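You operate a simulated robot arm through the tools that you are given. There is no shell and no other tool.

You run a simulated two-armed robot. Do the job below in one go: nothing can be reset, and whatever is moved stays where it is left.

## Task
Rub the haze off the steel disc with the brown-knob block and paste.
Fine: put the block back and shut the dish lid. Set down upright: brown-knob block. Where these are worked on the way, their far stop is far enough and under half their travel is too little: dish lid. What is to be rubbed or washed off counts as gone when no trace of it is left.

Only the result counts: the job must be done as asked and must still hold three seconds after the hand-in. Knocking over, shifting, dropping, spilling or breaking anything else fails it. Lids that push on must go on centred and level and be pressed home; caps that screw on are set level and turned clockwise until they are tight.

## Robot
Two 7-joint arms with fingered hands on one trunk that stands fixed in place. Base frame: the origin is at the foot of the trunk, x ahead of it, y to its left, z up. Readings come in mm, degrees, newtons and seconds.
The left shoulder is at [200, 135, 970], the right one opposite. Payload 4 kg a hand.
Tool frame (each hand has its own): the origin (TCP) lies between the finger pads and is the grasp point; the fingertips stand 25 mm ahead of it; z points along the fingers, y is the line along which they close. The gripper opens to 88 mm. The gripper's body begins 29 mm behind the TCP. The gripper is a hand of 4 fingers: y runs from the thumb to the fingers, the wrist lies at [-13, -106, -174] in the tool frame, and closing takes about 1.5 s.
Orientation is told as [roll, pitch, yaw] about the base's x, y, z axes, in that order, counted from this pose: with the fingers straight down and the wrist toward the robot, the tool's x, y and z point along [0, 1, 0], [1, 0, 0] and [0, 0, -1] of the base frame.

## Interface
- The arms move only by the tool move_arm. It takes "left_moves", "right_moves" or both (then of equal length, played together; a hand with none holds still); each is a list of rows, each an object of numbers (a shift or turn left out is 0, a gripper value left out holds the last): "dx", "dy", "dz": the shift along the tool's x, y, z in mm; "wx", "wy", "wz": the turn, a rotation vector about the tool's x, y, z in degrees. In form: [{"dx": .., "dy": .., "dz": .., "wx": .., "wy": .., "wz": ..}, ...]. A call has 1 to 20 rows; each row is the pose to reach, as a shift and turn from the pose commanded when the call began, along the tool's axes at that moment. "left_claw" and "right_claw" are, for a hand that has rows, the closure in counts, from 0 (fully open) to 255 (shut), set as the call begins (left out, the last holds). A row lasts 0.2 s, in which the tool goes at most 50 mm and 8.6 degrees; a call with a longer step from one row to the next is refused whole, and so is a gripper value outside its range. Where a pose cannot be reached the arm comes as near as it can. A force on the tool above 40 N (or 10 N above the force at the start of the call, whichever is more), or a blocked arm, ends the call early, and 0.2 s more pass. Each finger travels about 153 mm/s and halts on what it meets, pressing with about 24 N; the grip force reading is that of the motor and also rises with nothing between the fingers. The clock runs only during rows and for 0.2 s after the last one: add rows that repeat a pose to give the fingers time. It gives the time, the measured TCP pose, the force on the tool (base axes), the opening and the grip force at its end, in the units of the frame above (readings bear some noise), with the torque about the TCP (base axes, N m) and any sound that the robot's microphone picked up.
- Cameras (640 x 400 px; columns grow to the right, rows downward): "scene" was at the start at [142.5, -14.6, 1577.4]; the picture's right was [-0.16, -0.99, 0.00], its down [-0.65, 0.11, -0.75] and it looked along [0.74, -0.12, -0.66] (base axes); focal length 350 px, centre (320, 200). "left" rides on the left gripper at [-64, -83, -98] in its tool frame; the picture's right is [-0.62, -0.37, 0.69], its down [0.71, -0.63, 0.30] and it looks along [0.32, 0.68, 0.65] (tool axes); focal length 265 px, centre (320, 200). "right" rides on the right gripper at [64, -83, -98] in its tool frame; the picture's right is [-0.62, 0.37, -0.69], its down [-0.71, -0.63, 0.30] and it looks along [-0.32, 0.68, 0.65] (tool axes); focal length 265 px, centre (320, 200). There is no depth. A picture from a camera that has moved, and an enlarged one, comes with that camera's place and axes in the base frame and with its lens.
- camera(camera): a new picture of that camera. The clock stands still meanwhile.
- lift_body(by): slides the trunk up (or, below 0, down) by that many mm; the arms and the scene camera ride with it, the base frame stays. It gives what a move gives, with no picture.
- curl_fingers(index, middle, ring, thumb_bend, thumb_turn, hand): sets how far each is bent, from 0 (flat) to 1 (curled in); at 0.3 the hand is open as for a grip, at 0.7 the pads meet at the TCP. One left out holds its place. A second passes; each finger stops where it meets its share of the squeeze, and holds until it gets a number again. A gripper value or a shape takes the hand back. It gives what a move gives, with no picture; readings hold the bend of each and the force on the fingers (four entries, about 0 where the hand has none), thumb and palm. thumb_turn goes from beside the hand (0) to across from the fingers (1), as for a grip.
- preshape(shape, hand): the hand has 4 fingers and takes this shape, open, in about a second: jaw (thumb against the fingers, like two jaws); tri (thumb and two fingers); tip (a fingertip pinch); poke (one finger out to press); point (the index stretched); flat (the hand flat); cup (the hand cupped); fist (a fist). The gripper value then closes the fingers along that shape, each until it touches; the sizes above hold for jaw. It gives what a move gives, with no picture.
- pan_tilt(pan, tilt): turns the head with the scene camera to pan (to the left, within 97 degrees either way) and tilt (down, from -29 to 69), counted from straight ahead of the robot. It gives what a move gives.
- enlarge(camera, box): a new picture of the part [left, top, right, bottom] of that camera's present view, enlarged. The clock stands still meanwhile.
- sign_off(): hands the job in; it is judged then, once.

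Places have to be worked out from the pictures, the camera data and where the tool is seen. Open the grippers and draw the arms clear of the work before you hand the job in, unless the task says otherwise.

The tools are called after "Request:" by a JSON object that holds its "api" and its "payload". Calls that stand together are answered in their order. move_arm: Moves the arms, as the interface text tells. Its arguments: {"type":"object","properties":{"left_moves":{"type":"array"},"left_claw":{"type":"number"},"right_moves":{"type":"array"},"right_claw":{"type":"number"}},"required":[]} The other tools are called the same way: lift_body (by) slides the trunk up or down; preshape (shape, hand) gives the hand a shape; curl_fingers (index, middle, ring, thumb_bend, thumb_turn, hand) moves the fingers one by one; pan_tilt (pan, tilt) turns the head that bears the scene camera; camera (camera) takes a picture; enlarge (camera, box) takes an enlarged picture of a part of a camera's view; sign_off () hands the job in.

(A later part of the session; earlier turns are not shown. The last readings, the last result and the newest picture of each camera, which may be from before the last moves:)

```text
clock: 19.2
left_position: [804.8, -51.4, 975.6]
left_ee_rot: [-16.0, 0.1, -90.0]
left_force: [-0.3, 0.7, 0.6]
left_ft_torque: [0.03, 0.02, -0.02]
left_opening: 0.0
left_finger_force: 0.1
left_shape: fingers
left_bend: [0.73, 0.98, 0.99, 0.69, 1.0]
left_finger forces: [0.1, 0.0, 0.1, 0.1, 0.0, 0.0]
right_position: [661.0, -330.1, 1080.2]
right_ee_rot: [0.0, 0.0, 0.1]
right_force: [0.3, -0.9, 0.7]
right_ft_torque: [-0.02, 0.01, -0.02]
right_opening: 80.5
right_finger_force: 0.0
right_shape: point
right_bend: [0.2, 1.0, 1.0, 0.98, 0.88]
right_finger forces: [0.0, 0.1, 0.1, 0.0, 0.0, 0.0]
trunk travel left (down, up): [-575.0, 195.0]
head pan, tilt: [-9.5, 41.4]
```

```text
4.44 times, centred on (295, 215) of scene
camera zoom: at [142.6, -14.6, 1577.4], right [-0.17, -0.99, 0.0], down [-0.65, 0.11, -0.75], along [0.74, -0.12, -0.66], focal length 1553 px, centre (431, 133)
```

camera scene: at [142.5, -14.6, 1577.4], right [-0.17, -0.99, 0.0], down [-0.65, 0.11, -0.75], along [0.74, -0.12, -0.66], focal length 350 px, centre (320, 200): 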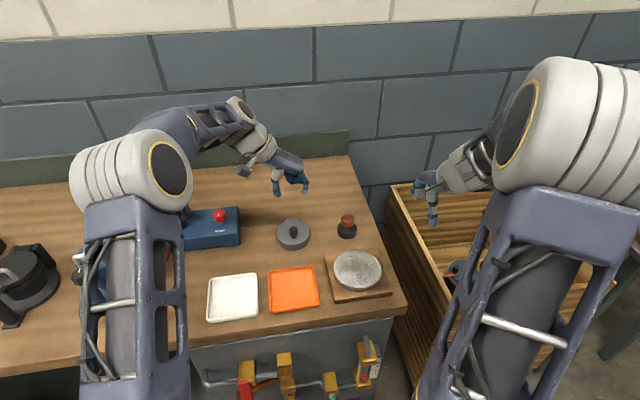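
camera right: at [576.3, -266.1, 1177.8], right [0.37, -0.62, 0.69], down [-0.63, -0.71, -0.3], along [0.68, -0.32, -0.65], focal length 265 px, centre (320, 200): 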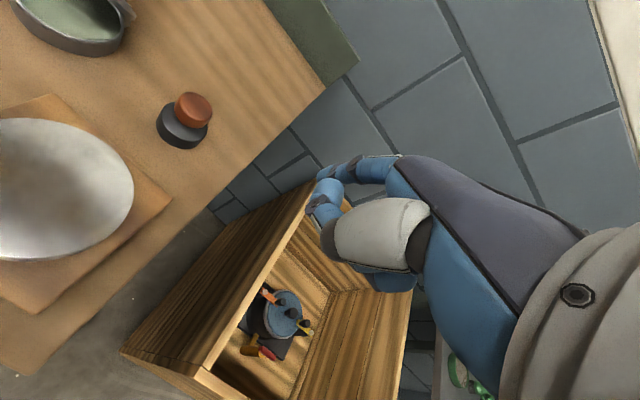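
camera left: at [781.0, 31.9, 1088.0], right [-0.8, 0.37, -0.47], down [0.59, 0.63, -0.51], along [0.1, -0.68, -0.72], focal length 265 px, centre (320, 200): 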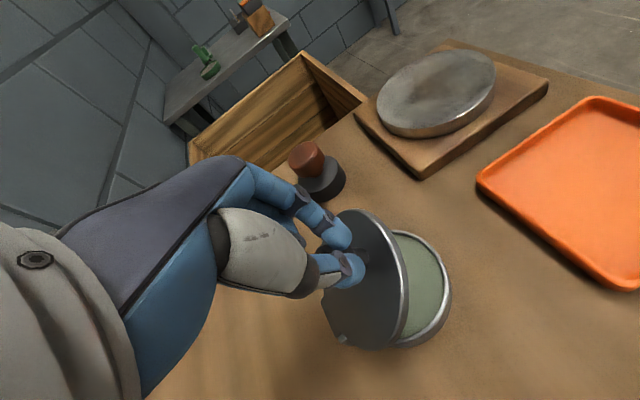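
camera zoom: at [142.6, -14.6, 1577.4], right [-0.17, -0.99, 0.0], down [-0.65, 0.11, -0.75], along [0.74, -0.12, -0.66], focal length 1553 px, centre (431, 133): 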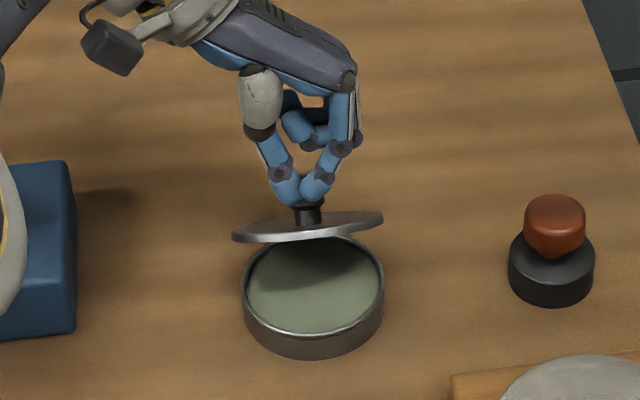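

The lid still stands about 44 degrees open with almost no finger force, so the hinge may hold by friction. I back off another few millimetres and upward to test that.

Request:
{"api": "move_arm", "payload": {"left_moves": [{"dx": -4, "dz": -3}, {"dx": -8, "dz": -6}, {"dx": -10, "dz": -10}, {"dx": -10, "dz": -10}]}}

Request:
{"api": "enlarge", "payload": {"camera": "left", "box": [240, 160, 480, 360]}}

Request:
{"api": "enlarge", "payload": {"camera": "scene", "box": [240, 170, 350, 260]}}

```text
clock: 20.2
left_position: [797.7, -52.5, 988.5]
left_ee_rot: [-16.0, -0.1, -90.0]
left_force: [0.2, -0.3, 0.5]
left_ft_torque: [-0.05, 0.01, -0.01]
left_opening: 0.1
left_finger_force: 0.1
left_shape: fingers
left_bend: [0.73, 0.98, 0.99, 0.69, 1.0]
left_finger forces: [0.0, 0.0, 0.0, 0.0, 0.0, 0.0]
right_position: [661.1, -330.0, 1079.2]
right_ee_rot: [0.1, 0.0, 0.1]
right_force: [0.0, 0.4, -0.4]
right_ft_torque: [0.03, -0.03, 0.0]
right_opening: 81.1
right_finger_force: 0.1
right_shape: point
right_bend: [0.2, 1.0, 1.0, 0.98, 0.88]
right_finger forces: [0.1, 0.1, 0.0, 0.1, 0.0, 0.0]
trunk travel left (down, up): [-575.0, 195.0]
head pan, tilt: [-9.5, 41.4]
```

```text
2.00 times, centred on (360, 260) of left
camera zoom: at [762.5, 31.4, 1100.8], right [-0.79, 0.37, -0.49], down [0.6, 0.63, -0.49], along [0.13, -0.68, -0.72], focal length 531 px, centre (240, 80)
```

zoom: 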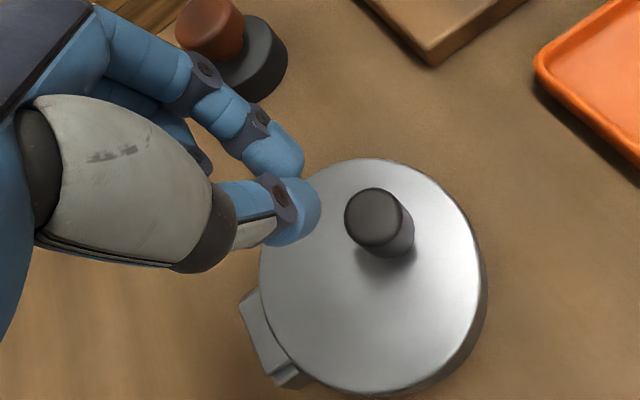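

```text
4.44 times, centred on (295, 215) of scene
camera zoom: at [142.5, -14.6, 1577.4], right [-0.16, -0.99, 0.0], down [-0.65, 0.11, -0.75], along [0.74, -0.12, -0.66], focal length 1553 px, centre (431, 133)
```

zoom: 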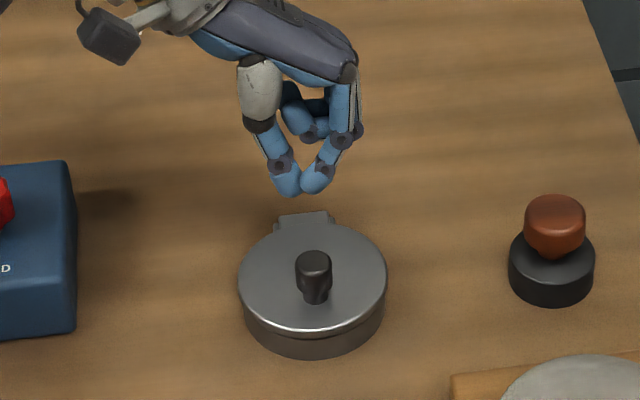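

The lid fell shut again because the hinge does not hold by friction, and the dish has not moved. I raise the trunk so the left arm can follow the whole arc without tilting, then re-grip.

Request:
{"api": "lift_body", "payload": {"by": 160}}

Request:
{"api": "curl_fingers", "payload": {"hand": "left", "index": 0.48, "thumb_bend": 0.5}}

```text
clock: 22.0
left_position: [797.0, -51.9, 1148.1]
left_ee_rot: [-15.9, 0.0, -90.0]
left_force: [-0.4, 0.2, -0.4]
left_ft_torque: [0.01, 0.02, 0.01]
left_opening: 0.0
left_finger_force: 0.2
left_shape: fingers
left_bend: [0.73, 0.98, 0.99, 0.69, 1.0]
left_finger forces: [0.0, 0.1, 0.1, 0.1, 0.0, 0.0]
right_position: [660.6, -329.5, 1238.6]
right_ee_rot: [0.0, 0.0, 0.0]
right_force: [-0.1, 0.1, -0.8]
right_ft_torque: [0.04, 0.04, -0.02]
right_opening: 80.8
right_finger_force: 0.0
right_shape: point
right_bend: [0.2, 1.0, 1.0, 0.98, 0.88]
right_finger forces: [0.0, 0.0, 0.0, 0.0, 0.1, 0.1]
trunk travel left (down, up): [-735.0, 35.0]
head pan, tilt: [-9.5, 41.4]
```

```text
clock: 23.0
left_position: [798.0, -52.5, 1148.4]
left_ee_rot: [-16.1, 0.0, -90.0]
left_force: [0.7, -0.4, 0.3]
left_ft_torque: [-0.02, -0.01, 0.03]
left_opening: 43.0
left_finger_force: 0.0
left_shape: fingers
left_bend: [0.48, 0.98, 0.99, 0.5, 1.0]
left_finger forces: [0.1, 0.1, 0.0, 0.1, 0.1, 0.1]
right_position: [660.2, -329.4, 1238.7]
right_ee_rot: [0.1, 0.1, 0.0]
right_force: [0.4, 0.0, -0.4]
right_ft_torque: [0.01, -0.03, -0.03]
right_opening: 80.5
right_finger_force: 0.0
right_shape: point
right_bend: [0.2, 1.0, 1.0, 0.98, 0.88]
right_finger forces: [0.1, 0.0, 0.0, 0.0, 0.0, 0.0]
trunk travel left (down, up): [-735.0, 35.0]
head pan, tilt: [-9.5, 41.4]
```

I straighten the left hand to vertical again and bring it back above the lid knob.

Request:
{"api": "move_arm", "payload": {"left_moves": [{"dx": 4, "dy": 0, "dz": 24, "wy": 4}, {"dx": 8, "dy": 0, "dz": 49, "wy": 8}, {"dx": 12, "dy": -1, "dz": 73, "wy": 12}, {"dx": 16, "dy": -1, "dz": 98, "wy": 16}, {"dx": 20, "dy": -1, "dz": 122, "wy": 16}, {"dx": 24.5, "dy": -1, "dz": 147, "wy": 16}, {"dx": 24.5, "dy": -1, "dz": 147, "wy": 16}]}}

Request:
{"api": "enlarge", "payload": {"camera": "left", "box": [240, 140, 500, 340]}}

Request:
{"api": "camera", "payload": {"camera": "scene"}}

```text
clock: 24.6
left_position: [782.0, -51.2, 1001.4]
left_ee_rot: [0.0, -0.1, -90.1]
left_force: [0.4, -0.1, 0.0]
left_ft_torque: [0.0, 0.01, 0.02]
left_opening: 43.3
left_finger_force: 0.1
left_shape: fingers
left_bend: [0.48, 0.98, 0.99, 0.5, 1.0]
left_finger forces: [0.1, 0.0, 0.0, 0.1, 0.0, 0.1]
right_position: [658.4, -330.2, 1239.7]
right_ee_rot: [-0.1, 0.0, 0.0]
right_force: [-0.3, 0.0, 0.0]
right_ft_torque: [0.0, 0.0, -0.01]
right_opening: 80.4
right_finger_force: 0.1
right_shape: point
right_bend: [0.2, 1.0, 1.0, 0.98, 0.88]
right_finger forces: [0.0, 0.0, 0.0, 0.0, 0.0, 0.1]
trunk travel left (down, up): [-735.0, 35.0]
head pan, tilt: [-9.5, 41.4]
```

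```text
2.00 times, centred on (370, 240) of left
camera zoom: at [717.0, 32.6, 1099.0], right [-0.62, 0.37, -0.69], down [0.71, 0.63, -0.3], along [0.32, -0.68, -0.65], focal length 531 px, centre (220, 120)
```

zoom: 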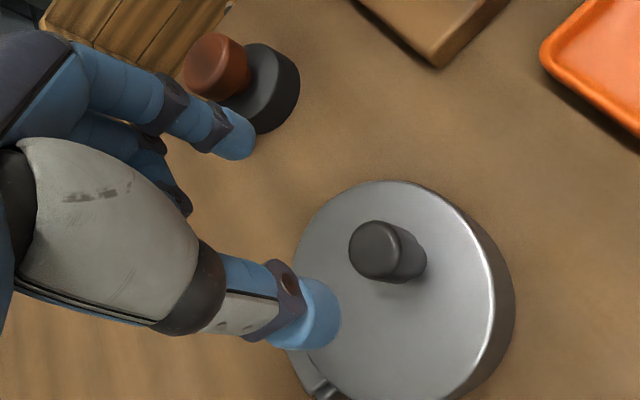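

```text
taken
camera scene: at [142.6, -14.6, 1737.4], right [-0.16, -0.99, 0.0], down [-0.65, 0.11, -0.75], along [0.74, -0.12, -0.66], focal length 350 px, centre (320, 200)
```

scene: 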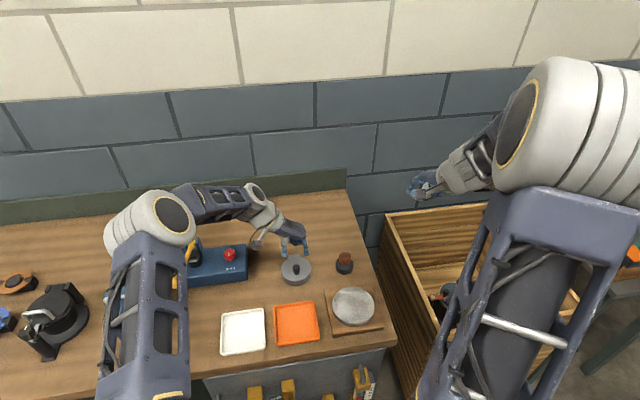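

The knob is still centred under the finger gap. I lower to the knob and grip as before.

Request:
{"api": "move_arm", "payload": {"left_moves": [{"dx": -1, "dz": 20}, {"dx": -1, "dz": 40}, {"dx": -1, "dz": 55}, {"dx": -1, "dz": 65}, {"dx": -1, "dz": 72.5}, {"dx": -1, "dz": 72.5}]}}

Request:
{"api": "curl_fingers", "payload": {"hand": "left", "index": 0.62, "thumb_bend": 0.61}}

Request:
{"api": "curl_fingers", "payload": {"hand": "left", "index": 0.8, "thumb_bend": 0.72}}

Request:
{"api": "enlarge", "payload": {"camera": "left", "box": [240, 140, 500, 340]}}

```text
clock: 26.0
left_position: [779.3, -50.2, 928.0]
left_ee_rot: [-0.1, -0.1, -90.0]
left_force: [0.4, -0.2, -0.1]
left_ft_torque: [-0.02, 0.02, 0.02]
left_opening: 43.1
left_finger_force: 0.1
left_shape: fingers
left_bend: [0.48, 0.98, 0.99, 0.5, 1.0]
left_finger forces: [0.0, 0.0, 0.0, 0.0, 0.1, 0.0]
right_position: [661.1, -329.3, 1239.1]
right_ee_rot: [-0.1, 0.0, 0.1]
right_force: [0.6, 0.3, 0.6]
right_ft_torque: [-0.02, -0.01, 0.01]
right_opening: 80.7
right_finger_force: 0.1
right_shape: point
right_bend: [0.2, 1.0, 1.0, 0.98, 0.88]
right_finger forces: [0.1, 0.0, 0.0, 0.0, 0.1, 0.0]
trunk travel left (down, up): [-735.0, 35.0]
head pan, tilt: [-9.5, 41.4]
```

```text
clock: 27.0
left_position: [779.9, -50.0, 927.1]
left_ee_rot: [0.1, 0.0, -90.0]
left_force: [-0.7, 0.4, 0.1]
left_ft_torque: [-0.01, 0.01, -0.01]
left_opening: 17.8
left_finger_force: 0.5
left_shape: fingers
left_bend: [0.61, 0.98, 0.99, 0.6, 1.0]
left_finger forces: [0.3, 0.0, 0.0, 0.0, 0.3, 0.0]
right_position: [660.7, -329.7, 1239.6]
right_ee_rot: [0.1, 0.0, -0.1]
right_force: [-0.6, 0.4, 0.8]
right_ft_torque: [0.0, -0.02, 0.01]
right_opening: 80.1
right_finger_force: 0.1
right_shape: point
right_bend: [0.2, 1.0, 1.0, 0.98, 0.88]
right_finger forces: [0.0, 0.0, 0.0, 0.0, 0.1, 0.0]
trunk travel left (down, up): [-735.0, 35.0]
head pan, tilt: [-9.5, 41.4]
```

```text
clock: 28.0
left_position: [779.3, -50.4, 927.7]
left_ee_rot: [0.0, -0.1, -90.0]
left_force: [0.2, -0.2, -0.4]
left_ft_torque: [0.0, 0.02, 0.01]
left_opening: 13.7
left_finger_force: 7.3
left_shape: fingers
left_bend: [0.61, 0.98, 0.99, 0.64, 1.0]
left_finger forces: [7.4, 0.1, 0.1, 0.1, 7.4, 0.0]
right_position: [659.2, -329.2, 1237.7]
right_ee_rot: [0.1, 0.1, 0.0]
right_force: [0.1, -0.2, 0.0]
right_ft_torque: [-0.02, 0.02, -0.01]
right_opening: 80.8
right_finger_force: 0.1
right_shape: point
right_bend: [0.2, 1.0, 1.0, 0.98, 0.88]
right_finger forces: [0.1, 0.1, 0.0, 0.1, 0.0, 0.0]
trunk travel left (down, up): [-735.0, 35.0]
head pan, tilt: [-9.5, 41.4]
```

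```text
2.00 times, centred on (370, 240) of left
camera zoom: at [715.3, 32.7, 1026.2], right [-0.62, 0.37, -0.69], down [0.71, 0.63, -0.3], along [0.32, -0.68, -0.65], focal length 531 px, centre (220, 120)
```

zoom: 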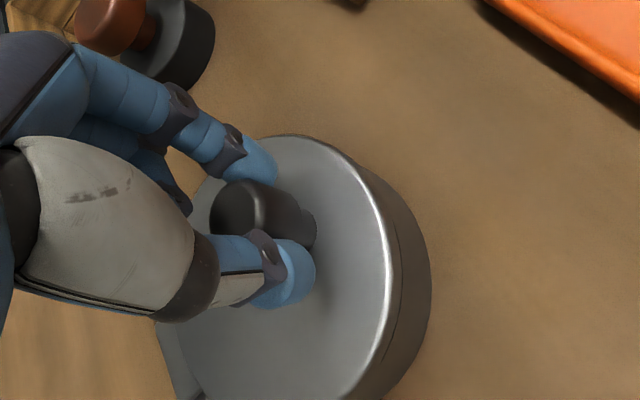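

The grip is even at 7.4 N on both sides. I follow the arc with the hand kept vertical, to about 60 degrees.

Request:
{"api": "move_arm", "payload": {"left_moves": [{"dx": 1.6, "dz": -5.2}, {"dx": 3.7, "dz": -10.3}, {"dx": 6.2, "dz": -15.1}, {"dx": 9.1, "dz": -19.7}, {"dx": 12.4, "dz": -24.1}, {"dx": 16.1, "dz": -28.1}, {"dx": 20.1, "dz": -31.8}, {"dx": 24.4, "dz": -35.2}, {"dx": 29, "dz": -38.1}, {"dx": 33.9, "dz": -40.6}, {"dx": 38.9, "dz": -42.7}, {"dx": 44.1, "dz": -44.4}]}}

Request:
{"api": "enlarge", "payload": {"camera": "left", "box": [240, 140, 500, 340]}}

Request:
{"api": "enlarge", "payload": {"camera": "scene", "box": [240, 200, 360, 300]}}

```text
clock: 30.6
left_position: [823.3, -52.3, 973.6]
left_ee_rot: [0.0, -0.1, -90.1]
left_force: [-4.7, -2.2, 8.9]
left_ft_torque: [-0.1, 0.17, 0.02]
left_opening: 13.8
left_finger_force: 10.0
left_shape: fingers
left_bend: [0.71, 0.98, 0.99, 0.63, 1.0]
left_finger forces: [11.4, 0.1, 0.0, 0.1, 7.9, 0.0]
right_position: [658.3, -328.0, 1240.4]
right_ee_rot: [-0.1, 0.0, 0.0]
right_force: [-0.7, -1.1, 0.5]
right_ft_torque: [0.01, -0.02, -0.02]
right_opening: 80.7
right_finger_force: 0.0
right_shape: point
right_bend: [0.2, 1.0, 1.0, 0.98, 0.88]
right_finger forces: [0.0, 0.0, 0.0, 0.0, 0.0, 0.1]
trunk travel left (down, up): [-735.0, 35.0]
head pan, tilt: [-9.5, 41.4]
```

```text
2.00 times, centred on (370, 240) of left
camera zoom: at [758.8, 31.6, 1071.2], right [-0.62, 0.37, -0.69], down [0.71, 0.63, -0.3], along [0.32, -0.68, -0.65], focal length 531 px, centre (220, 120)
```

zoom: 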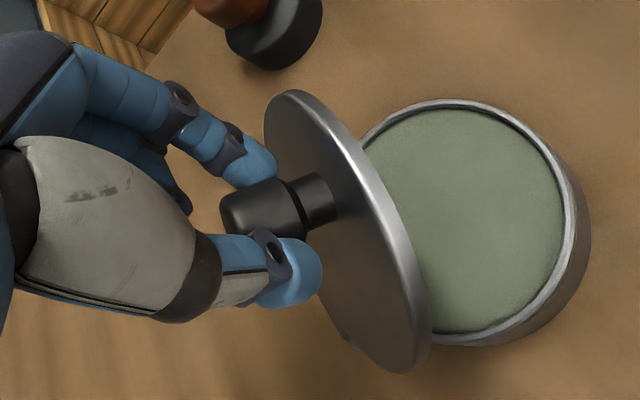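

```text
4.00 times, centred on (300, 250) of scene
camera zoom: at [142.0, -14.6, 1737.5], right [-0.16, -0.99, 0.0], down [-0.65, 0.11, -0.75], along [0.74, -0.12, -0.66], focal length 1398 px, centre (400, 0)
```

zoom: 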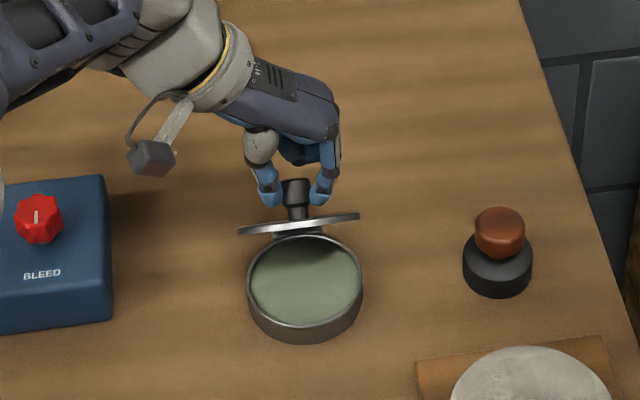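

The lid is about 60 degrees open and held firmly; the 10 N reading points outward from the hinge, so the true radius is slightly larger. I correct outward by 3 mm and go on to about 85 degrees.

Request:
{"api": "move_arm", "payload": {"left_moves": [{"dx": -1.5, "dz": -2.6}, {"dx": 1.3, "dz": -3.4}, {"dx": 4, "dz": -3.9}, {"dx": 9.7, "dz": -4.7}, {"dx": 15.4, "dz": -5.1}, {"dx": 21.2, "dz": -5}, {"dx": 26.8, "dz": -4.3}]}}

Request:
{"api": "enlarge", "payload": {"camera": "left", "box": [240, 140, 500, 340]}}

Request:
{"api": "enlarge", "payload": {"camera": "scene", "box": [240, 200, 360, 300]}}

```text
clock: 32.2
left_position: [849.8, -51.7, 978.0]
left_ee_rot: [0.0, 0.0, -90.0]
left_force: [-1.3, -4.4, 14.0]
left_ft_torque: [-0.13, 0.14, 0.03]
left_opening: 14.1
left_finger_force: 10.3
left_shape: fingers
left_bend: [0.71, 0.98, 0.99, 0.64, 1.0]
left_finger forces: [13.5, 0.0, 0.0, 0.0, 7.4, 0.1]
right_position: [659.9, -329.9, 1239.2]
right_ee_rot: [0.1, 0.0, 0.0]
right_force: [-0.7, -0.1, -0.1]
right_ft_torque: [-0.03, 0.01, 0.02]
right_opening: 80.6
right_finger_force: 0.0
right_shape: point
right_bend: [0.2, 1.0, 1.0, 0.98, 0.88]
right_finger forces: [0.1, 0.0, 0.0, 0.0, 0.0, 0.0]
trunk travel left (down, up): [-735.0, 35.0]
head pan, tilt: [-9.5, 41.4]
```

```text
2.00 times, centred on (370, 240) of left
camera zoom: at [785.6, 32.4, 1076.0], right [-0.62, 0.37, -0.69], down [0.71, 0.63, -0.3], along [0.33, -0.68, -0.65], focal length 531 px, centre (220, 120)
```

zoom: 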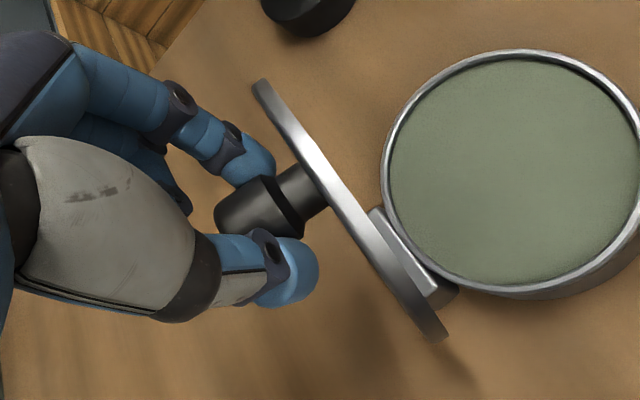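

```text
4.00 times, centred on (300, 250) of scene
camera zoom: at [142.0, -14.6, 1737.6], right [-0.16, -0.99, 0.0], down [-0.65, 0.11, -0.75], along [0.74, -0.12, -0.66], focal length 1398 px, centre (400, 0)
```

zoom: 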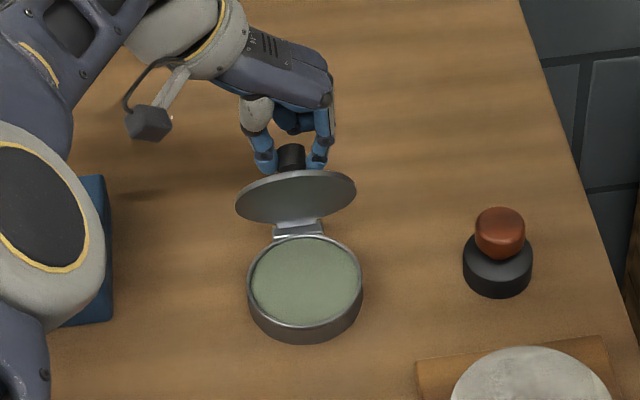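

The lid stands at about 85 degrees and the paste is fully uncovered; the upward 14 N says the hand should ride about 4 mm higher. I correct that and carry on just past vertical.

Request:
{"api": "move_arm", "payload": {"left_moves": [{"dx": 0.3, "dz": -4}, {"dx": 3, "dz": -3.6}, {"dx": 5.6, "dz": -2.8}, {"dx": 8.5, "dz": -2}, {"dx": 11.4, "dz": -1.2}, {"dx": 14.8, "dz": -0.2}, {"dx": 14.8, "dz": -0.2}]}}

Request:
{"api": "enlarge", "payload": {"camera": "left", "box": [240, 140, 500, 340]}}

Request:
{"api": "enlarge", "payload": {"camera": "scene", "box": [240, 200, 360, 300]}}

Request:
{"api": "camera", "payload": {"camera": "right"}}

```text
clock: 33.8
left_position: [854.1, -50.5, 979.6]
left_ee_rot: [0.0, 0.1, -90.0]
left_force: [-0.9, -5.5, 6.2]
left_ft_torque: [-0.17, 0.07, 0.06]
left_opening: 14.4
left_finger_force: 9.2
left_shape: fingers
left_bend: [0.71, 0.98, 0.99, 0.64, 1.0]
left_finger forces: [12.3, 0.0, 0.0, 0.0, 6.0, 0.1]
left hand out of reach, approached as far as the arm can: row 4, 5, 6, 7
right_position: [659.5, -329.5, 1238.8]
right_ee_rot: [0.0, 0.0, 0.0]
right_force: [-0.1, -0.6, -0.2]
right_ft_torque: [-0.01, 0.02, 0.01]
right_opening: 80.6
right_finger_force: 0.1
right_shape: point
right_bend: [0.2, 1.0, 1.0, 0.98, 0.88]
right_finger forces: [0.0, 0.0, 0.0, 0.0, 0.1, 0.0]
trunk travel left (down, up): [-735.0, 35.0]
head pan, tilt: [-9.5, 41.4]
```

```text
2.00 times, centred on (370, 240) of left
camera zoom: at [790.3, 33.0, 1077.6], right [-0.62, 0.37, -0.69], down [0.71, 0.63, -0.3], along [0.32, -0.68, -0.65], focal length 531 px, centre (220, 120)
```

zoom: 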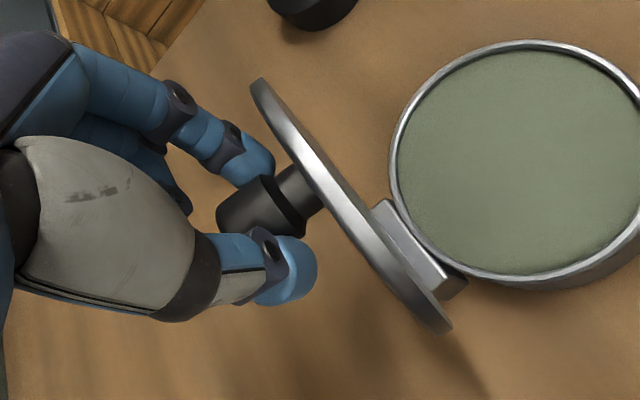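

```text
4.00 times, centred on (300, 250) of scene
camera zoom: at [142.3, -14.8, 1737.4], right [-0.17, -0.99, 0.0], down [-0.65, 0.11, -0.75], along [0.74, -0.12, -0.66], focal length 1398 px, centre (400, 0)
```

zoom: 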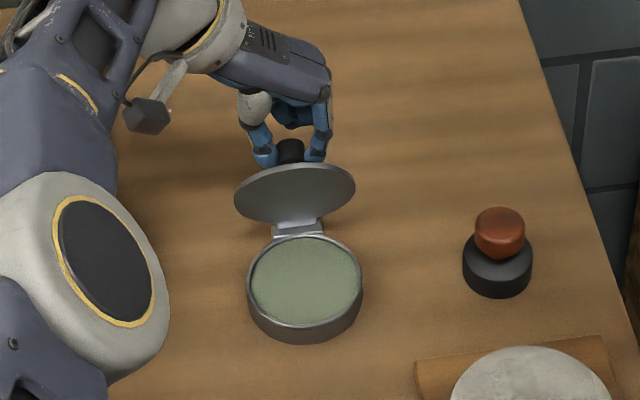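

```text
taken
camera right: at [576.6, -266.4, 1337.6], right [0.37, -0.62, 0.69], down [-0.63, -0.71, -0.3], along [0.68, -0.32, -0.65], focal length 265 px, centre (320, 200)
```

right: 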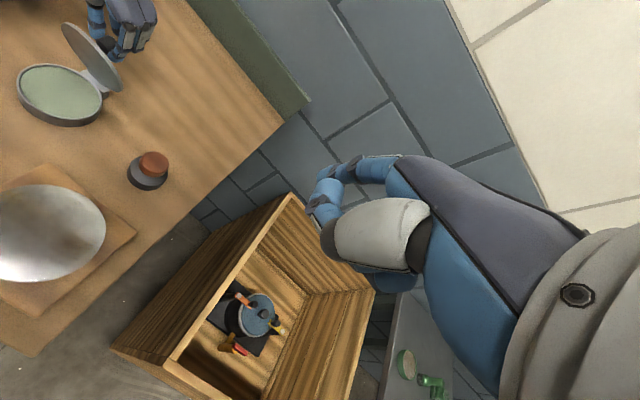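

The lid is about vertical but the left arm is at its limit in this orientation. I turn the hand 15 degrees in yaw, which draws the wrist closer, and then push on past vertical.

Request:
{"api": "move_arm", "payload": {"left_moves": [{"wz": -5, "dz": -1.5}, {"wz": -10, "dz": -2}, {"wz": -15, "dz": -2}, {"wz": -17, "dx": 4, "dz": -1.5}, {"wz": -18, "dx": 8, "dz": -0.5}, {"wz": -18, "dx": 12, "dz": 0.8}, {"wz": -18, "dx": 15, "dz": 2}, {"wz": -18, "dx": 15, "dz": 2}]}}

Request:
{"api": "enlarge", "payload": {"camera": "left", "box": [240, 140, 500, 340]}}

Request:
{"api": "enlarge", "payload": {"camera": "scene", "box": [240, 200, 360, 300]}}

Request:
{"api": "enlarge", "payload": {"camera": "right", "box": [0, 0, 200, 140]}}

```text
clock: 35.6
left_position: [883.4, -52.5, 975.6]
left_ee_rot: [-0.1, 0.0, -72.1]
left_force: [-2.6, 1.7, -5.1]
left_ft_torque: [0.02, 0.07, 0.0]
left_opening: 13.5
left_finger_force: 6.9
left_shape: fingers
left_bend: [0.71, 0.98, 0.99, 0.63, 1.0]
left_finger forces: [6.1, 0.0, 0.0, 0.0, 7.5, 0.1]
left hand out of reach, approached as far as the arm can: row 1, 2, 3, 4, 5, 6, 7, 8
right_position: [660.1, -328.6, 1238.4]
right_ee_rot: [0.0, 0.0, 0.0]
right_force: [0.8, -0.8, 0.6]
right_ft_torque: [-0.02, 0.02, 0.01]
right_opening: 80.6
right_finger_force: 0.0
right_shape: point
right_bend: [0.2, 1.0, 1.0, 0.98, 0.88]
right_finger forces: [0.1, 0.1, 0.0, 0.0, 0.0, 0.0]
trunk travel left (down, up): [-735.0, 35.0]
head pan, tilt: [-9.5, 41.4]
```

```text
2.00 times, centred on (370, 240) of left
camera zoom: at [797.2, 7.1, 1073.4], right [-0.7, 0.16, -0.69], down [0.49, 0.82, -0.3], along [0.52, -0.55, -0.65], focal length 531 px, centre (220, 120)
```

zoom: 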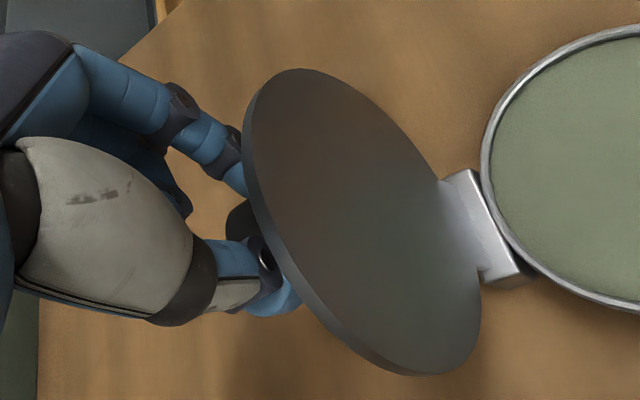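

```text
4.00 times, centred on (300, 250) of scene
camera zoom: at [142.7, -14.6, 1737.4], right [-0.16, -0.99, 0.0], down [-0.65, 0.11, -0.75], along [0.74, -0.12, -0.66], focal length 1398 px, centre (400, 0)
```

zoom: 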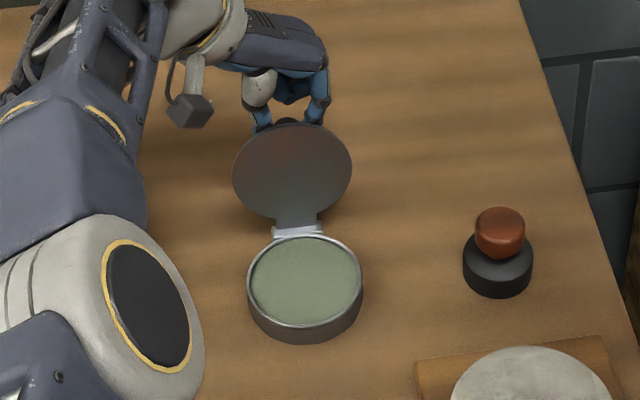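

```text
2.86 times, centred on (100, 70) of right
camera zoom: at [576.8, -266.2, 1337.5], right [0.37, -0.62, 0.69], down [-0.63, -0.71, -0.3], along [0.68, -0.32, -0.65], focal length 758 px, centre (949, 571)
```

zoom: 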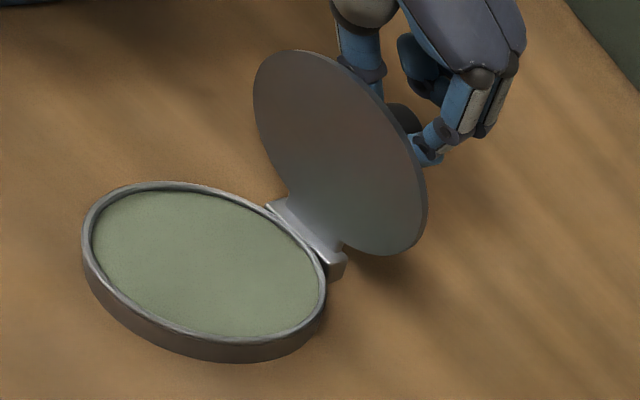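

The lid is now well past vertical, about 110 degrees. I open the fingers and see how it settles.

Request:
{"api": "curl_fingers", "payload": {"hand": "left", "index": 0.45, "thumb_bend": 0.47}}

Request:
{"api": "enlarge", "payload": {"camera": "left", "box": [240, 140, 500, 340]}}

Request:
{"api": "enlarge", "payload": {"camera": "right", "box": [0, 0, 200, 140]}}

Request:
{"api": "enlarge", "payload": {"camera": "scene", "box": [240, 200, 360, 300]}}

```text
clock: 36.6
left_position: [883.2, -52.1, 976.6]
left_ee_rot: [0.0, 0.0, -72.1]
left_force: [0.2, -0.2, 0.4]
left_ft_torque: [-0.03, -0.01, 0.01]
left_opening: 49.9
left_finger_force: 0.5
left_shape: fingers
left_bend: [0.45, 0.98, 0.99, 0.47, 1.0]
left_finger forces: [0.0, 0.0, 0.0, 0.0, 0.3, 0.0]
right_position: [658.8, -329.0, 1239.8]
right_ee_rot: [0.0, 0.1, -0.1]
right_force: [-0.2, 0.4, 0.5]
right_ft_torque: [-0.01, -0.03, -0.03]
right_opening: 80.6
right_finger_force: 0.0
right_shape: point
right_bend: [0.2, 1.0, 1.0, 0.98, 0.88]
right_finger forces: [0.1, 0.0, 0.1, 0.0, 0.0, 0.0]
trunk travel left (down, up): [-735.0, 35.0]
head pan, tilt: [-9.5, 41.4]
```

```text
2.00 times, centred on (370, 240) of left
camera zoom: at [797.2, 7.0, 1073.8], right [-0.7, 0.16, -0.69], down [0.49, 0.82, -0.3], along [0.52, -0.55, -0.65], focal length 531 px, centre (220, 120)
```

zoom: 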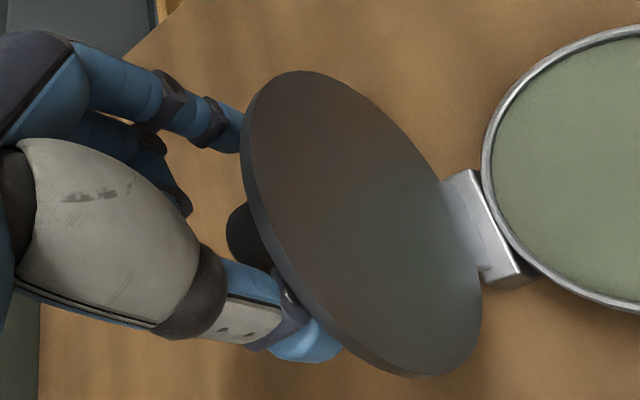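

```text
2.86 times, centred on (100, 70) of right
camera zoom: at [576.8, -266.2, 1337.5], right [0.37, -0.62, 0.69], down [-0.63, -0.71, -0.3], along [0.68, -0.32, -0.65], focal length 758 px, centre (949, 571)
```

zoom: 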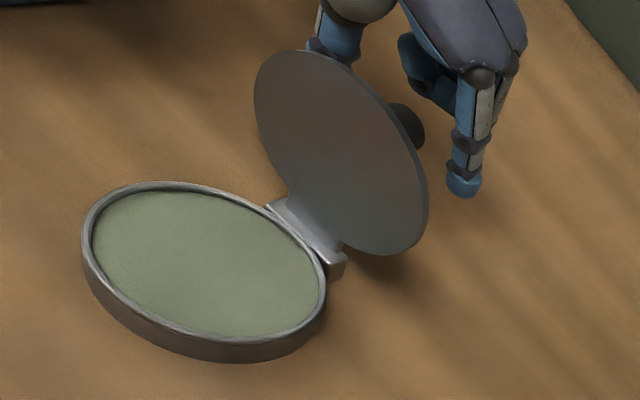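

```text
4.00 times, centred on (300, 250) of scene
camera zoom: at [142.6, -14.6, 1737.4], right [-0.16, -0.99, 0.0], down [-0.65, 0.11, -0.75], along [0.74, -0.12, -0.66], focal length 1398 px, centre (400, 0)
```

zoom: 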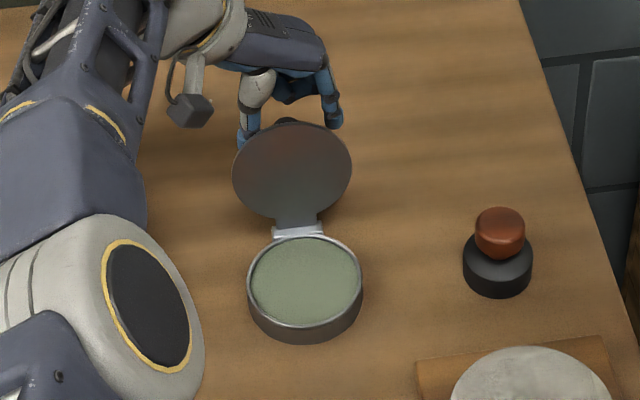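

The lid stays open by itself. I spread the index and thumb wide so they clear the lid's rim, then lift straight away.

Request:
{"api": "curl_fingers", "payload": {"hand": "left", "index": 0.2, "thumb_bend": 0.15}}

Request:
{"api": "enlarge", "payload": {"camera": "right", "box": [0, 0, 200, 140]}}

Request:
{"api": "enlarge", "payload": {"camera": "left", "box": [240, 140, 500, 340]}}

```text
clock: 37.6
left_position: [884.0, -52.3, 975.1]
left_ee_rot: [-0.2, 0.0, -72.1]
left_force: [-0.5, 0.4, 0.5]
left_ft_torque: [-0.03, 0.01, 0.0]
left_opening: 106.6
left_finger_force: 0.0
left_shape: fingers
left_bend: [0.2, 0.98, 0.99, 0.15, 0.96]
left_finger forces: [0.0, 0.1, 0.1, 0.1, 0.0, 0.0]
right_position: [659.5, -329.5, 1239.2]
right_ee_rot: [0.0, 0.0, 0.0]
right_force: [0.4, -0.3, 0.0]
right_ft_torque: [0.05, -0.02, -0.01]
right_opening: 80.6
right_finger_force: 0.0
right_shape: point
right_bend: [0.2, 1.0, 1.0, 0.98, 0.88]
right_finger forces: [0.0, 0.1, 0.1, 0.1, 0.0, 0.0]
trunk travel left (down, up): [-735.0, 35.0]
head pan, tilt: [-9.5, 41.4]
```

```text
2.86 times, centred on (100, 70) of right
camera zoom: at [576.8, -266.2, 1337.5], right [0.37, -0.62, 0.69], down [-0.63, -0.71, -0.3], along [0.68, -0.32, -0.65], focal length 758 px, centre (949, 571)
```

zoom: 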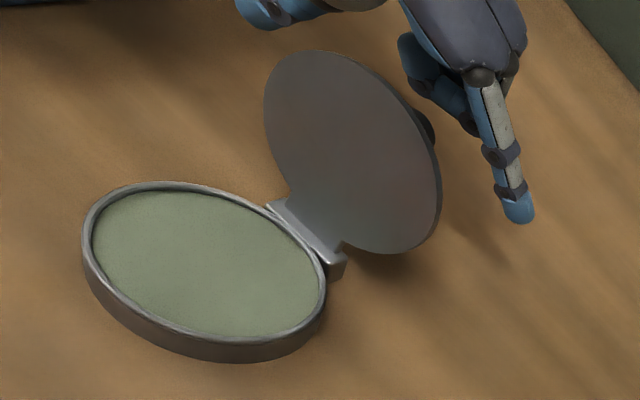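

```text
2.00 times, centred on (370, 240) of left
camera zoom: at [797.2, 7.0, 1073.7], right [-0.7, 0.16, -0.69], down [0.49, 0.82, -0.3], along [0.52, -0.55, -0.65], focal length 531 px, centre (220, 120)
```

zoom: 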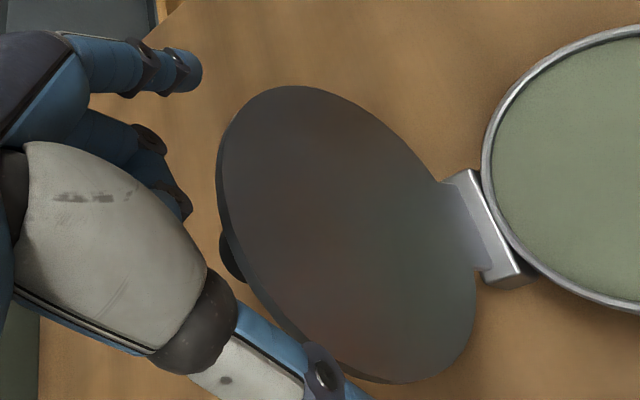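

The lid settled a little further and rests freely. I raise the left hand straight up, clear of the lid.

Request:
{"api": "move_arm", "payload": {"left_moves": [{"dz": -10}, {"dz": -20}, {"dz": -32}, {"dz": -45}, {"dz": -58}, {"dz": -70}, {"dz": -70}]}}

Request:
{"api": "enlarge", "payload": {"camera": "right", "box": [0, 0, 200, 140]}}

```text
clock: 39.2
left_position: [894.2, -51.9, 1045.0]
left_ee_rot: [-0.1, -0.1, -72.1]
left_force: [0.6, 0.3, -0.1]
left_ft_torque: [0.01, -0.01, -0.01]
left_opening: 106.7
left_finger_force: 0.1
left_shape: fingers
left_bend: [0.2, 0.98, 0.99, 0.15, 0.96]
left_finger forces: [0.1, 0.0, 0.0, 0.0, 0.0, 0.0]
left hand out of reach, approached as far as the arm can: row 2, 3, 4, 5, 6, 7
right_position: [659.8, -329.8, 1239.2]
right_ee_rot: [0.0, 0.0, 0.0]
right_force: [0.6, 0.5, 0.0]
right_ft_torque: [-0.02, 0.02, 0.0]
right_opening: 81.0
right_finger_force: 0.0
right_shape: point
right_bend: [0.2, 1.0, 1.0, 0.98, 0.88]
right_finger forces: [0.0, 0.0, 0.1, 0.0, 0.0, 0.1]
trunk travel left (down, up): [-735.0, 35.0]
head pan, tilt: [-9.5, 41.4]
```

```text
2.86 times, centred on (100, 70) of right
camera zoom: at [576.8, -266.2, 1337.5], right [0.37, -0.62, 0.69], down [-0.63, -0.71, -0.3], along [0.68, -0.32, -0.65], focal length 758 px, centre (949, 571)
```

zoom: 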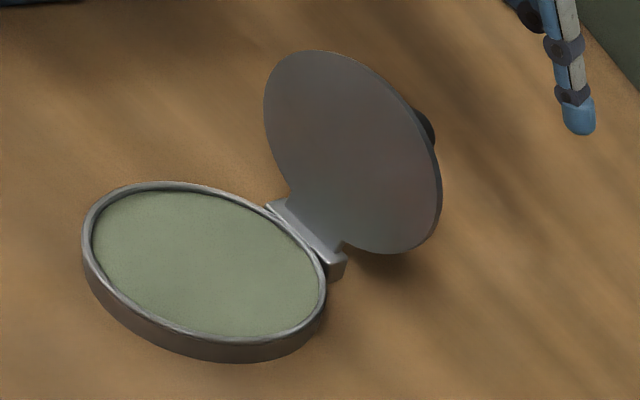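

The lid now stands at its far stop. I withdraw the left arm back and up out of the work area.

Request:
{"api": "move_arm", "payload": {"left_moves": [{"dz": -30}, {"dz": -60, "dx": -15, "dy": -20}, {"dz": -85, "dx": -40, "dy": -55}, {"dz": -105, "dx": -65, "dy": -90}, {"dz": -120, "dx": -90, "dy": -125}, {"dz": -135, "dx": -115, "dy": -160}, {"dz": -145, "dx": -135, "dy": -190}, {"dz": -150, "dx": -150, "dy": -210}, {"dz": -150, "dx": -150, "dy": -210}]}}

Request:
{"api": "preshape", "payload": {"shape": "jaw", "hand": "right"}}

Request:
{"api": "camera", "payload": {"camera": "scene"}}

```text
clock: 41.2
left_position: [884.7, 121.1, 1224.8]
left_ee_rot: [-0.1, -0.1, -72.1]
left_force: [0.1, -0.8, -0.2]
left_ft_torque: [-0.03, 0.0, -0.02]
left_opening: 106.7
left_finger_force: 0.0
left_shape: fingers
left_bend: [0.2, 0.98, 0.99, 0.15, 0.96]
left_finger forces: [0.1, 0.0, 0.1, 0.0, 0.0, 0.0]
left hand out of reach, approached as far as the arm can: row 2, 3, 4, 5, 6, 7, 8, 9
right_position: [659.9, -329.9, 1239.0]
right_ee_rot: [0.0, 0.1, 0.0]
right_force: [-0.1, 1.0, 0.8]
right_ft_torque: [-0.03, -0.02, 0.01]
right_opening: 80.6
right_finger_force: 0.1
right_shape: point
right_bend: [0.2, 1.0, 1.0, 0.98, 0.88]
right_finger forces: [0.0, 0.0, 0.0, 0.1, 0.0, 0.0]
trunk travel left (down, up): [-735.0, 35.0]
head pan, tilt: [-9.5, 41.4]
```

```text
clock: 42.1
left_position: [885.9, 120.8, 1225.6]
left_ee_rot: [-0.1, 0.0, -72.2]
left_force: [-0.5, -1.0, 0.1]
left_ft_torque: [0.01, -0.01, 0.03]
left_opening: 106.8
left_finger_force: 0.0
left_shape: fingers
left_bend: [0.2, 0.98, 0.99, 0.15, 0.96]
left_finger forces: [0.0, 0.1, 0.1, 0.1, 0.0, 0.0]
right_position: [658.7, -329.7, 1239.5]
right_ee_rot: [0.0, 0.0, 0.0]
right_force: [-0.9, 0.0, 0.1]
right_ft_torque: [0.0, -0.02, 0.01]
right_opening: 87.9
right_finger_force: 0.1
right_shape: jaw
right_bend: [0.3, 0.3, 0.3, 0.3, 0.97]
right_finger forces: [0.0, 0.0, 0.0, 0.1, 0.0, 0.0]
trunk travel left (down, up): [-735.0, 35.0]
head pan, tilt: [-9.5, 41.4]
```

```text
taken
camera scene: at [142.6, -14.6, 1737.4], right [-0.16, -0.99, 0.0], down [-0.65, 0.11, -0.75], along [0.74, -0.12, -0.66], focal length 350 px, centre (320, 200)
```

scene: 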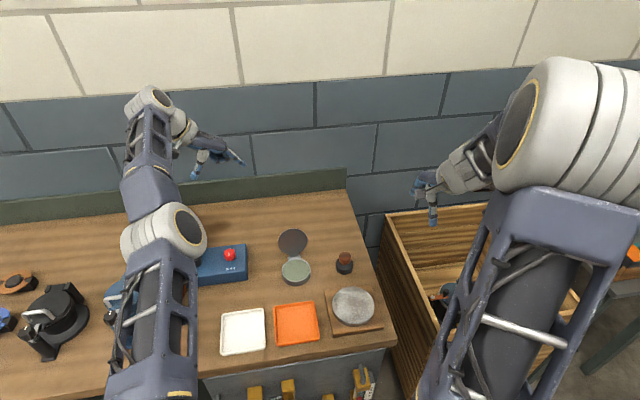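

The left arm is clear. I take close pictures of the block, the dish and the disc from the raised camera to refine their places.

Request:
{"api": "enlarge", "payload": {"camera": "scene", "box": [270, 220, 400, 345]}}

Request:
{"api": "enlarge", "payload": {"camera": "scene", "box": [325, 245, 365, 285]}}

Request:
{"api": "enlarge", "payload": {"camera": "scene", "box": [318, 278, 388, 340]}}

Request:
{"api": "enlarge", "payload": {"camera": "right", "box": [0, 120, 200, 300]}}

```text
3.20 times, centred on (335, 282) of scene
camera zoom: at [142.6, -14.6, 1737.4], right [-0.16, -0.99, 0.0], down [-0.65, 0.11, -0.75], along [0.74, -0.12, -0.66], focal length 1118 px, centre (272, -64)
```

zoom: 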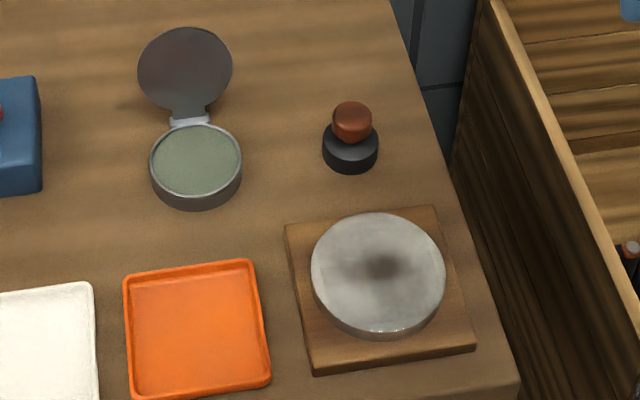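

```text
10.00 times, centred on (345, 265) of scene
camera zoom: at [142.6, -14.6, 1737.4], right [-0.16, -0.99, 0.0], down [-0.65, 0.11, -0.75], along [0.74, -0.12, -0.66], focal length 3495 px, centre (70, -450)
```

zoom: 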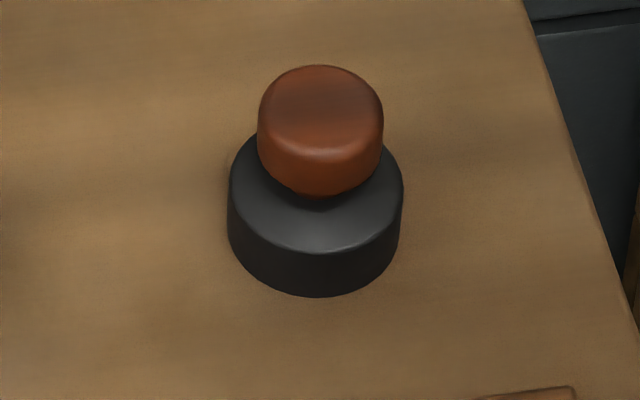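

```text
6.45 times, centred on (353, 309) of scene
camera zoom: at [142.6, -14.6, 1737.4], right [-0.16, -0.99, 0.0], down [-0.65, 0.11, -0.75], along [0.74, -0.12, -0.66], focal length 2255 px, centre (107, -503)
```

zoom: 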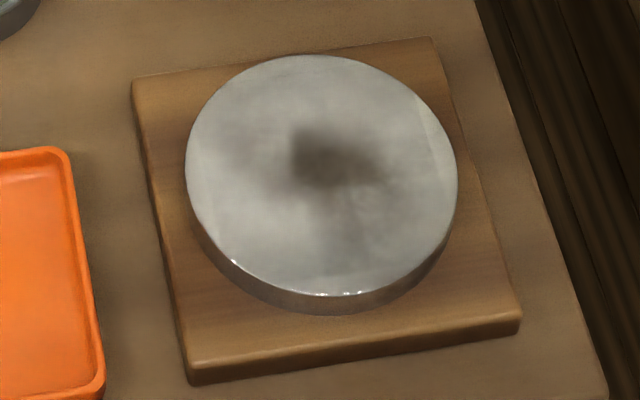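

```text
2.22 times, centred on (100, 210) of right
camera zoom: at [576.8, -266.2, 1337.5], right [0.37, -0.62, 0.69], down [-0.63, -0.71, -0.3], along [0.68, -0.32, -0.65], focal length 590 px, centre (809, 178)
```

zoom: 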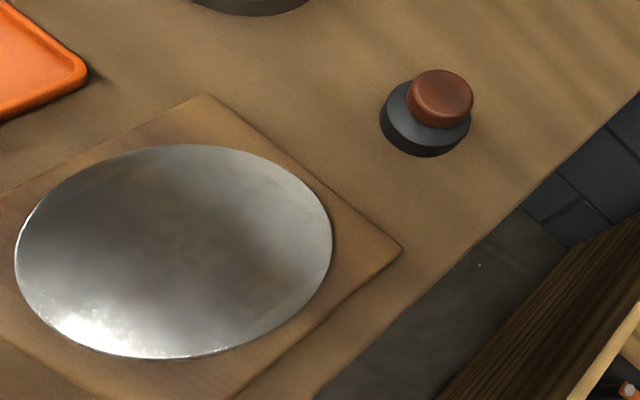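

The block axis is at about (792,-200), with its base from z 868 to 890 and the knob from z 900 to 925. The disc centre is near (640,-188) and the dish centre near (791,-51). I bring the right hand over the block with a yaw of 45 degrees.

Request:
{"api": "move_arm", "payload": {"right_moves": [{"dx": 13, "dy": 13, "dz": 15, "wz": -4.5}, {"dx": 26, "dy": 26, "dz": 30, "wz": -9}, {"dx": 39, "dy": 40, "dz": 50, "wz": -13.5}, {"dx": 52, "dy": 53, "dz": 70, "wz": -18}, {"dx": 65, "dy": 66, "dz": 90, "wz": -22.5}, {"dx": 78, "dy": 79, "dz": 110, "wz": -27}, {"dx": 91, "dy": 93, "dz": 130, "wz": -31.5}, {"dx": 104, "dy": 106, "dz": 155, "wz": -36}, {"dx": 117, "dy": 120, "dz": 180, "wz": -40.5}, {"dx": 129.7, "dy": 132.5, "dz": 205, "wz": -45}, {"dx": 129.7, "dy": 132.5, "dz": 205, "wz": -45}]}}

Request:
{"api": "camera", "payload": {"camera": "right"}}

Request:
{"api": "enlarge", "payload": {"camera": "scene", "box": [270, 160, 430, 300]}}

```text
clock: 44.5
left_position: [885.7, 120.3, 1223.2]
left_ee_rot: [-0.2, 0.0, -72.1]
left_force: [0.6, 0.2, -0.5]
left_ft_torque: [0.02, 0.01, -0.03]
left_opening: 106.9
left_finger_force: 0.0
left_shape: fingers
left_bend: [0.2, 0.98, 0.99, 0.15, 0.96]
left_finger forces: [0.0, 0.0, 0.0, 0.0, 0.0, 0.1]
right_position: [792.5, -201.1, 1033.4]
right_ee_rot: [0.0, -0.1, 45.1]
right_force: [-0.1, -1.0, -0.2]
right_ft_torque: [-0.02, -0.03, 0.03]
right_opening: 87.7
right_finger_force: 0.0
right_shape: jaw
right_bend: [0.3, 0.3, 0.3, 0.3, 0.97]
right_finger forces: [0.0, 0.0, 0.0, 0.0, 0.0, 0.0]
trunk travel left (down, up): [-735.0, 35.0]
head pan, tilt: [-9.5, 41.4]
```

```text
taken
camera right: at [688.2, -215.4, 1132.1], right [0.7, -0.18, 0.69], down [0.06, -0.95, -0.3], along [0.71, 0.25, -0.65], focal length 265 px, centre (320, 200)
```

right: 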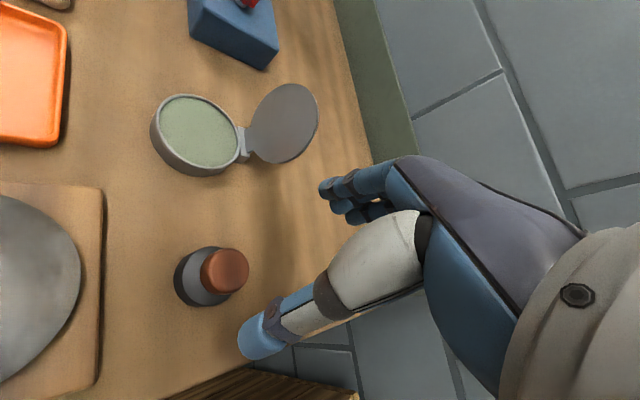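

```text
2.86 times, centred on (350, 230) of scene
camera zoom: at [142.6, -14.6, 1737.4], right [-0.16, -0.99, 0.0], down [-0.65, 0.11, -0.75], along [0.74, -0.12, -0.66], focal length 999 px, centre (234, 114)
```

zoom: 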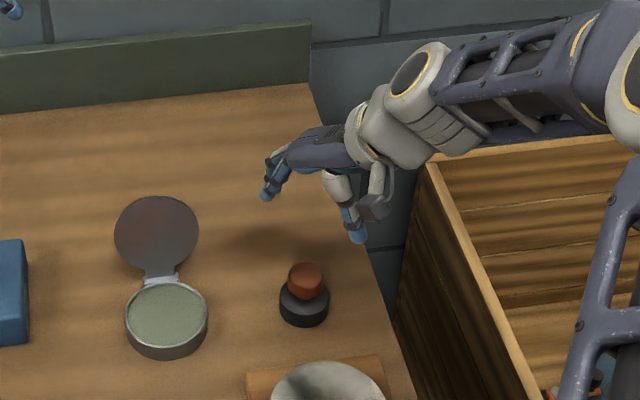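

The knob is right under the TCP, at (791,-200). I lower the right hand over it.

Request:
{"api": "move_arm", "payload": {"right_moves": [{"dx": 0, "dy": 0, "dz": 25}, {"dz": 50}, {"dz": 72}, {"dz": 90}, {"dz": 103}, {"dz": 112}, {"dz": 112}]}}

Request:
{"api": "camera", "payload": {"camera": "right"}}

Request:
{"api": "enlarge", "payload": {"camera": "scene", "box": [310, 210, 400, 290]}}

```text
clock: 46.1
left_position: [886.5, 121.3, 1225.0]
left_ee_rot: [-0.2, 0.0, -72.0]
left_force: [0.1, 0.4, 0.6]
left_ft_torque: [-0.01, -0.02, 0.0]
left_opening: 106.6
left_finger_force: 0.0
left_shape: fingers
left_bend: [0.2, 0.98, 0.99, 0.15, 0.96]
left_finger forces: [0.0, 0.0, 0.0, 0.0, 0.0, 0.0]
right_position: [793.3, -199.3, 922.5]
right_ee_rot: [0.0, 0.0, 45.0]
right_force: [-0.5, 0.5, 0.0]
right_ft_torque: [0.01, 0.01, 0.0]
right_opening: 87.8
right_finger_force: 0.0
right_shape: jaw
right_bend: [0.3, 0.3, 0.3, 0.3, 0.97]
right_finger forces: [0.0, 0.0, 0.2, 0.0, 0.0, 0.0]
trunk travel left (down, up): [-735.0, 35.0]
head pan, tilt: [-9.5, 41.4]
```

```text
taken
camera right: at [688.4, -214.7, 1020.5], right [0.7, -0.18, 0.69], down [0.06, -0.95, -0.3], along [0.71, 0.25, -0.65], focal length 265 px, centre (320, 200)
```

right: 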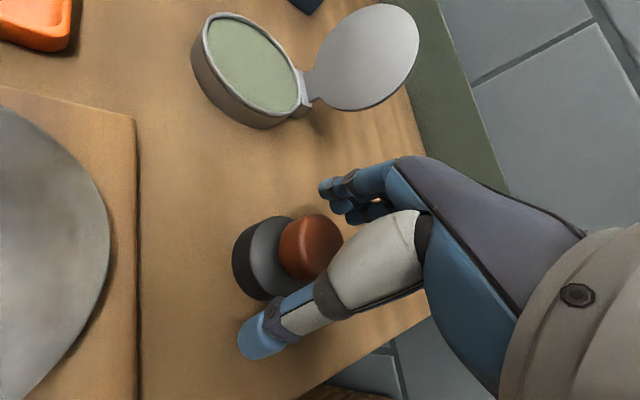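

```text
5.00 times, centred on (355, 250) of scene
camera zoom: at [142.6, -14.6, 1737.4], right [-0.16, -0.99, 0.0], down [-0.65, 0.11, -0.75], along [0.74, -0.12, -0.66], focal length 1748 px, centre (145, -50)
```

zoom: 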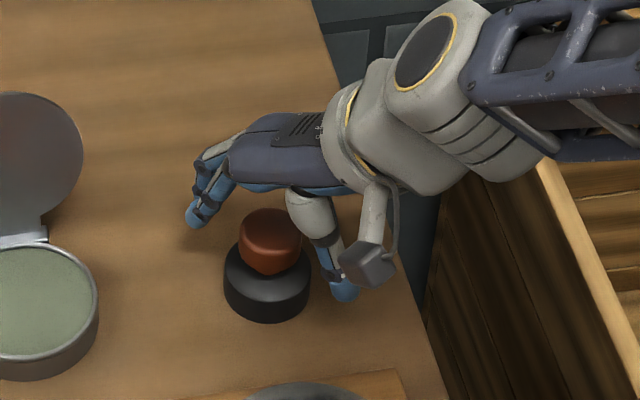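

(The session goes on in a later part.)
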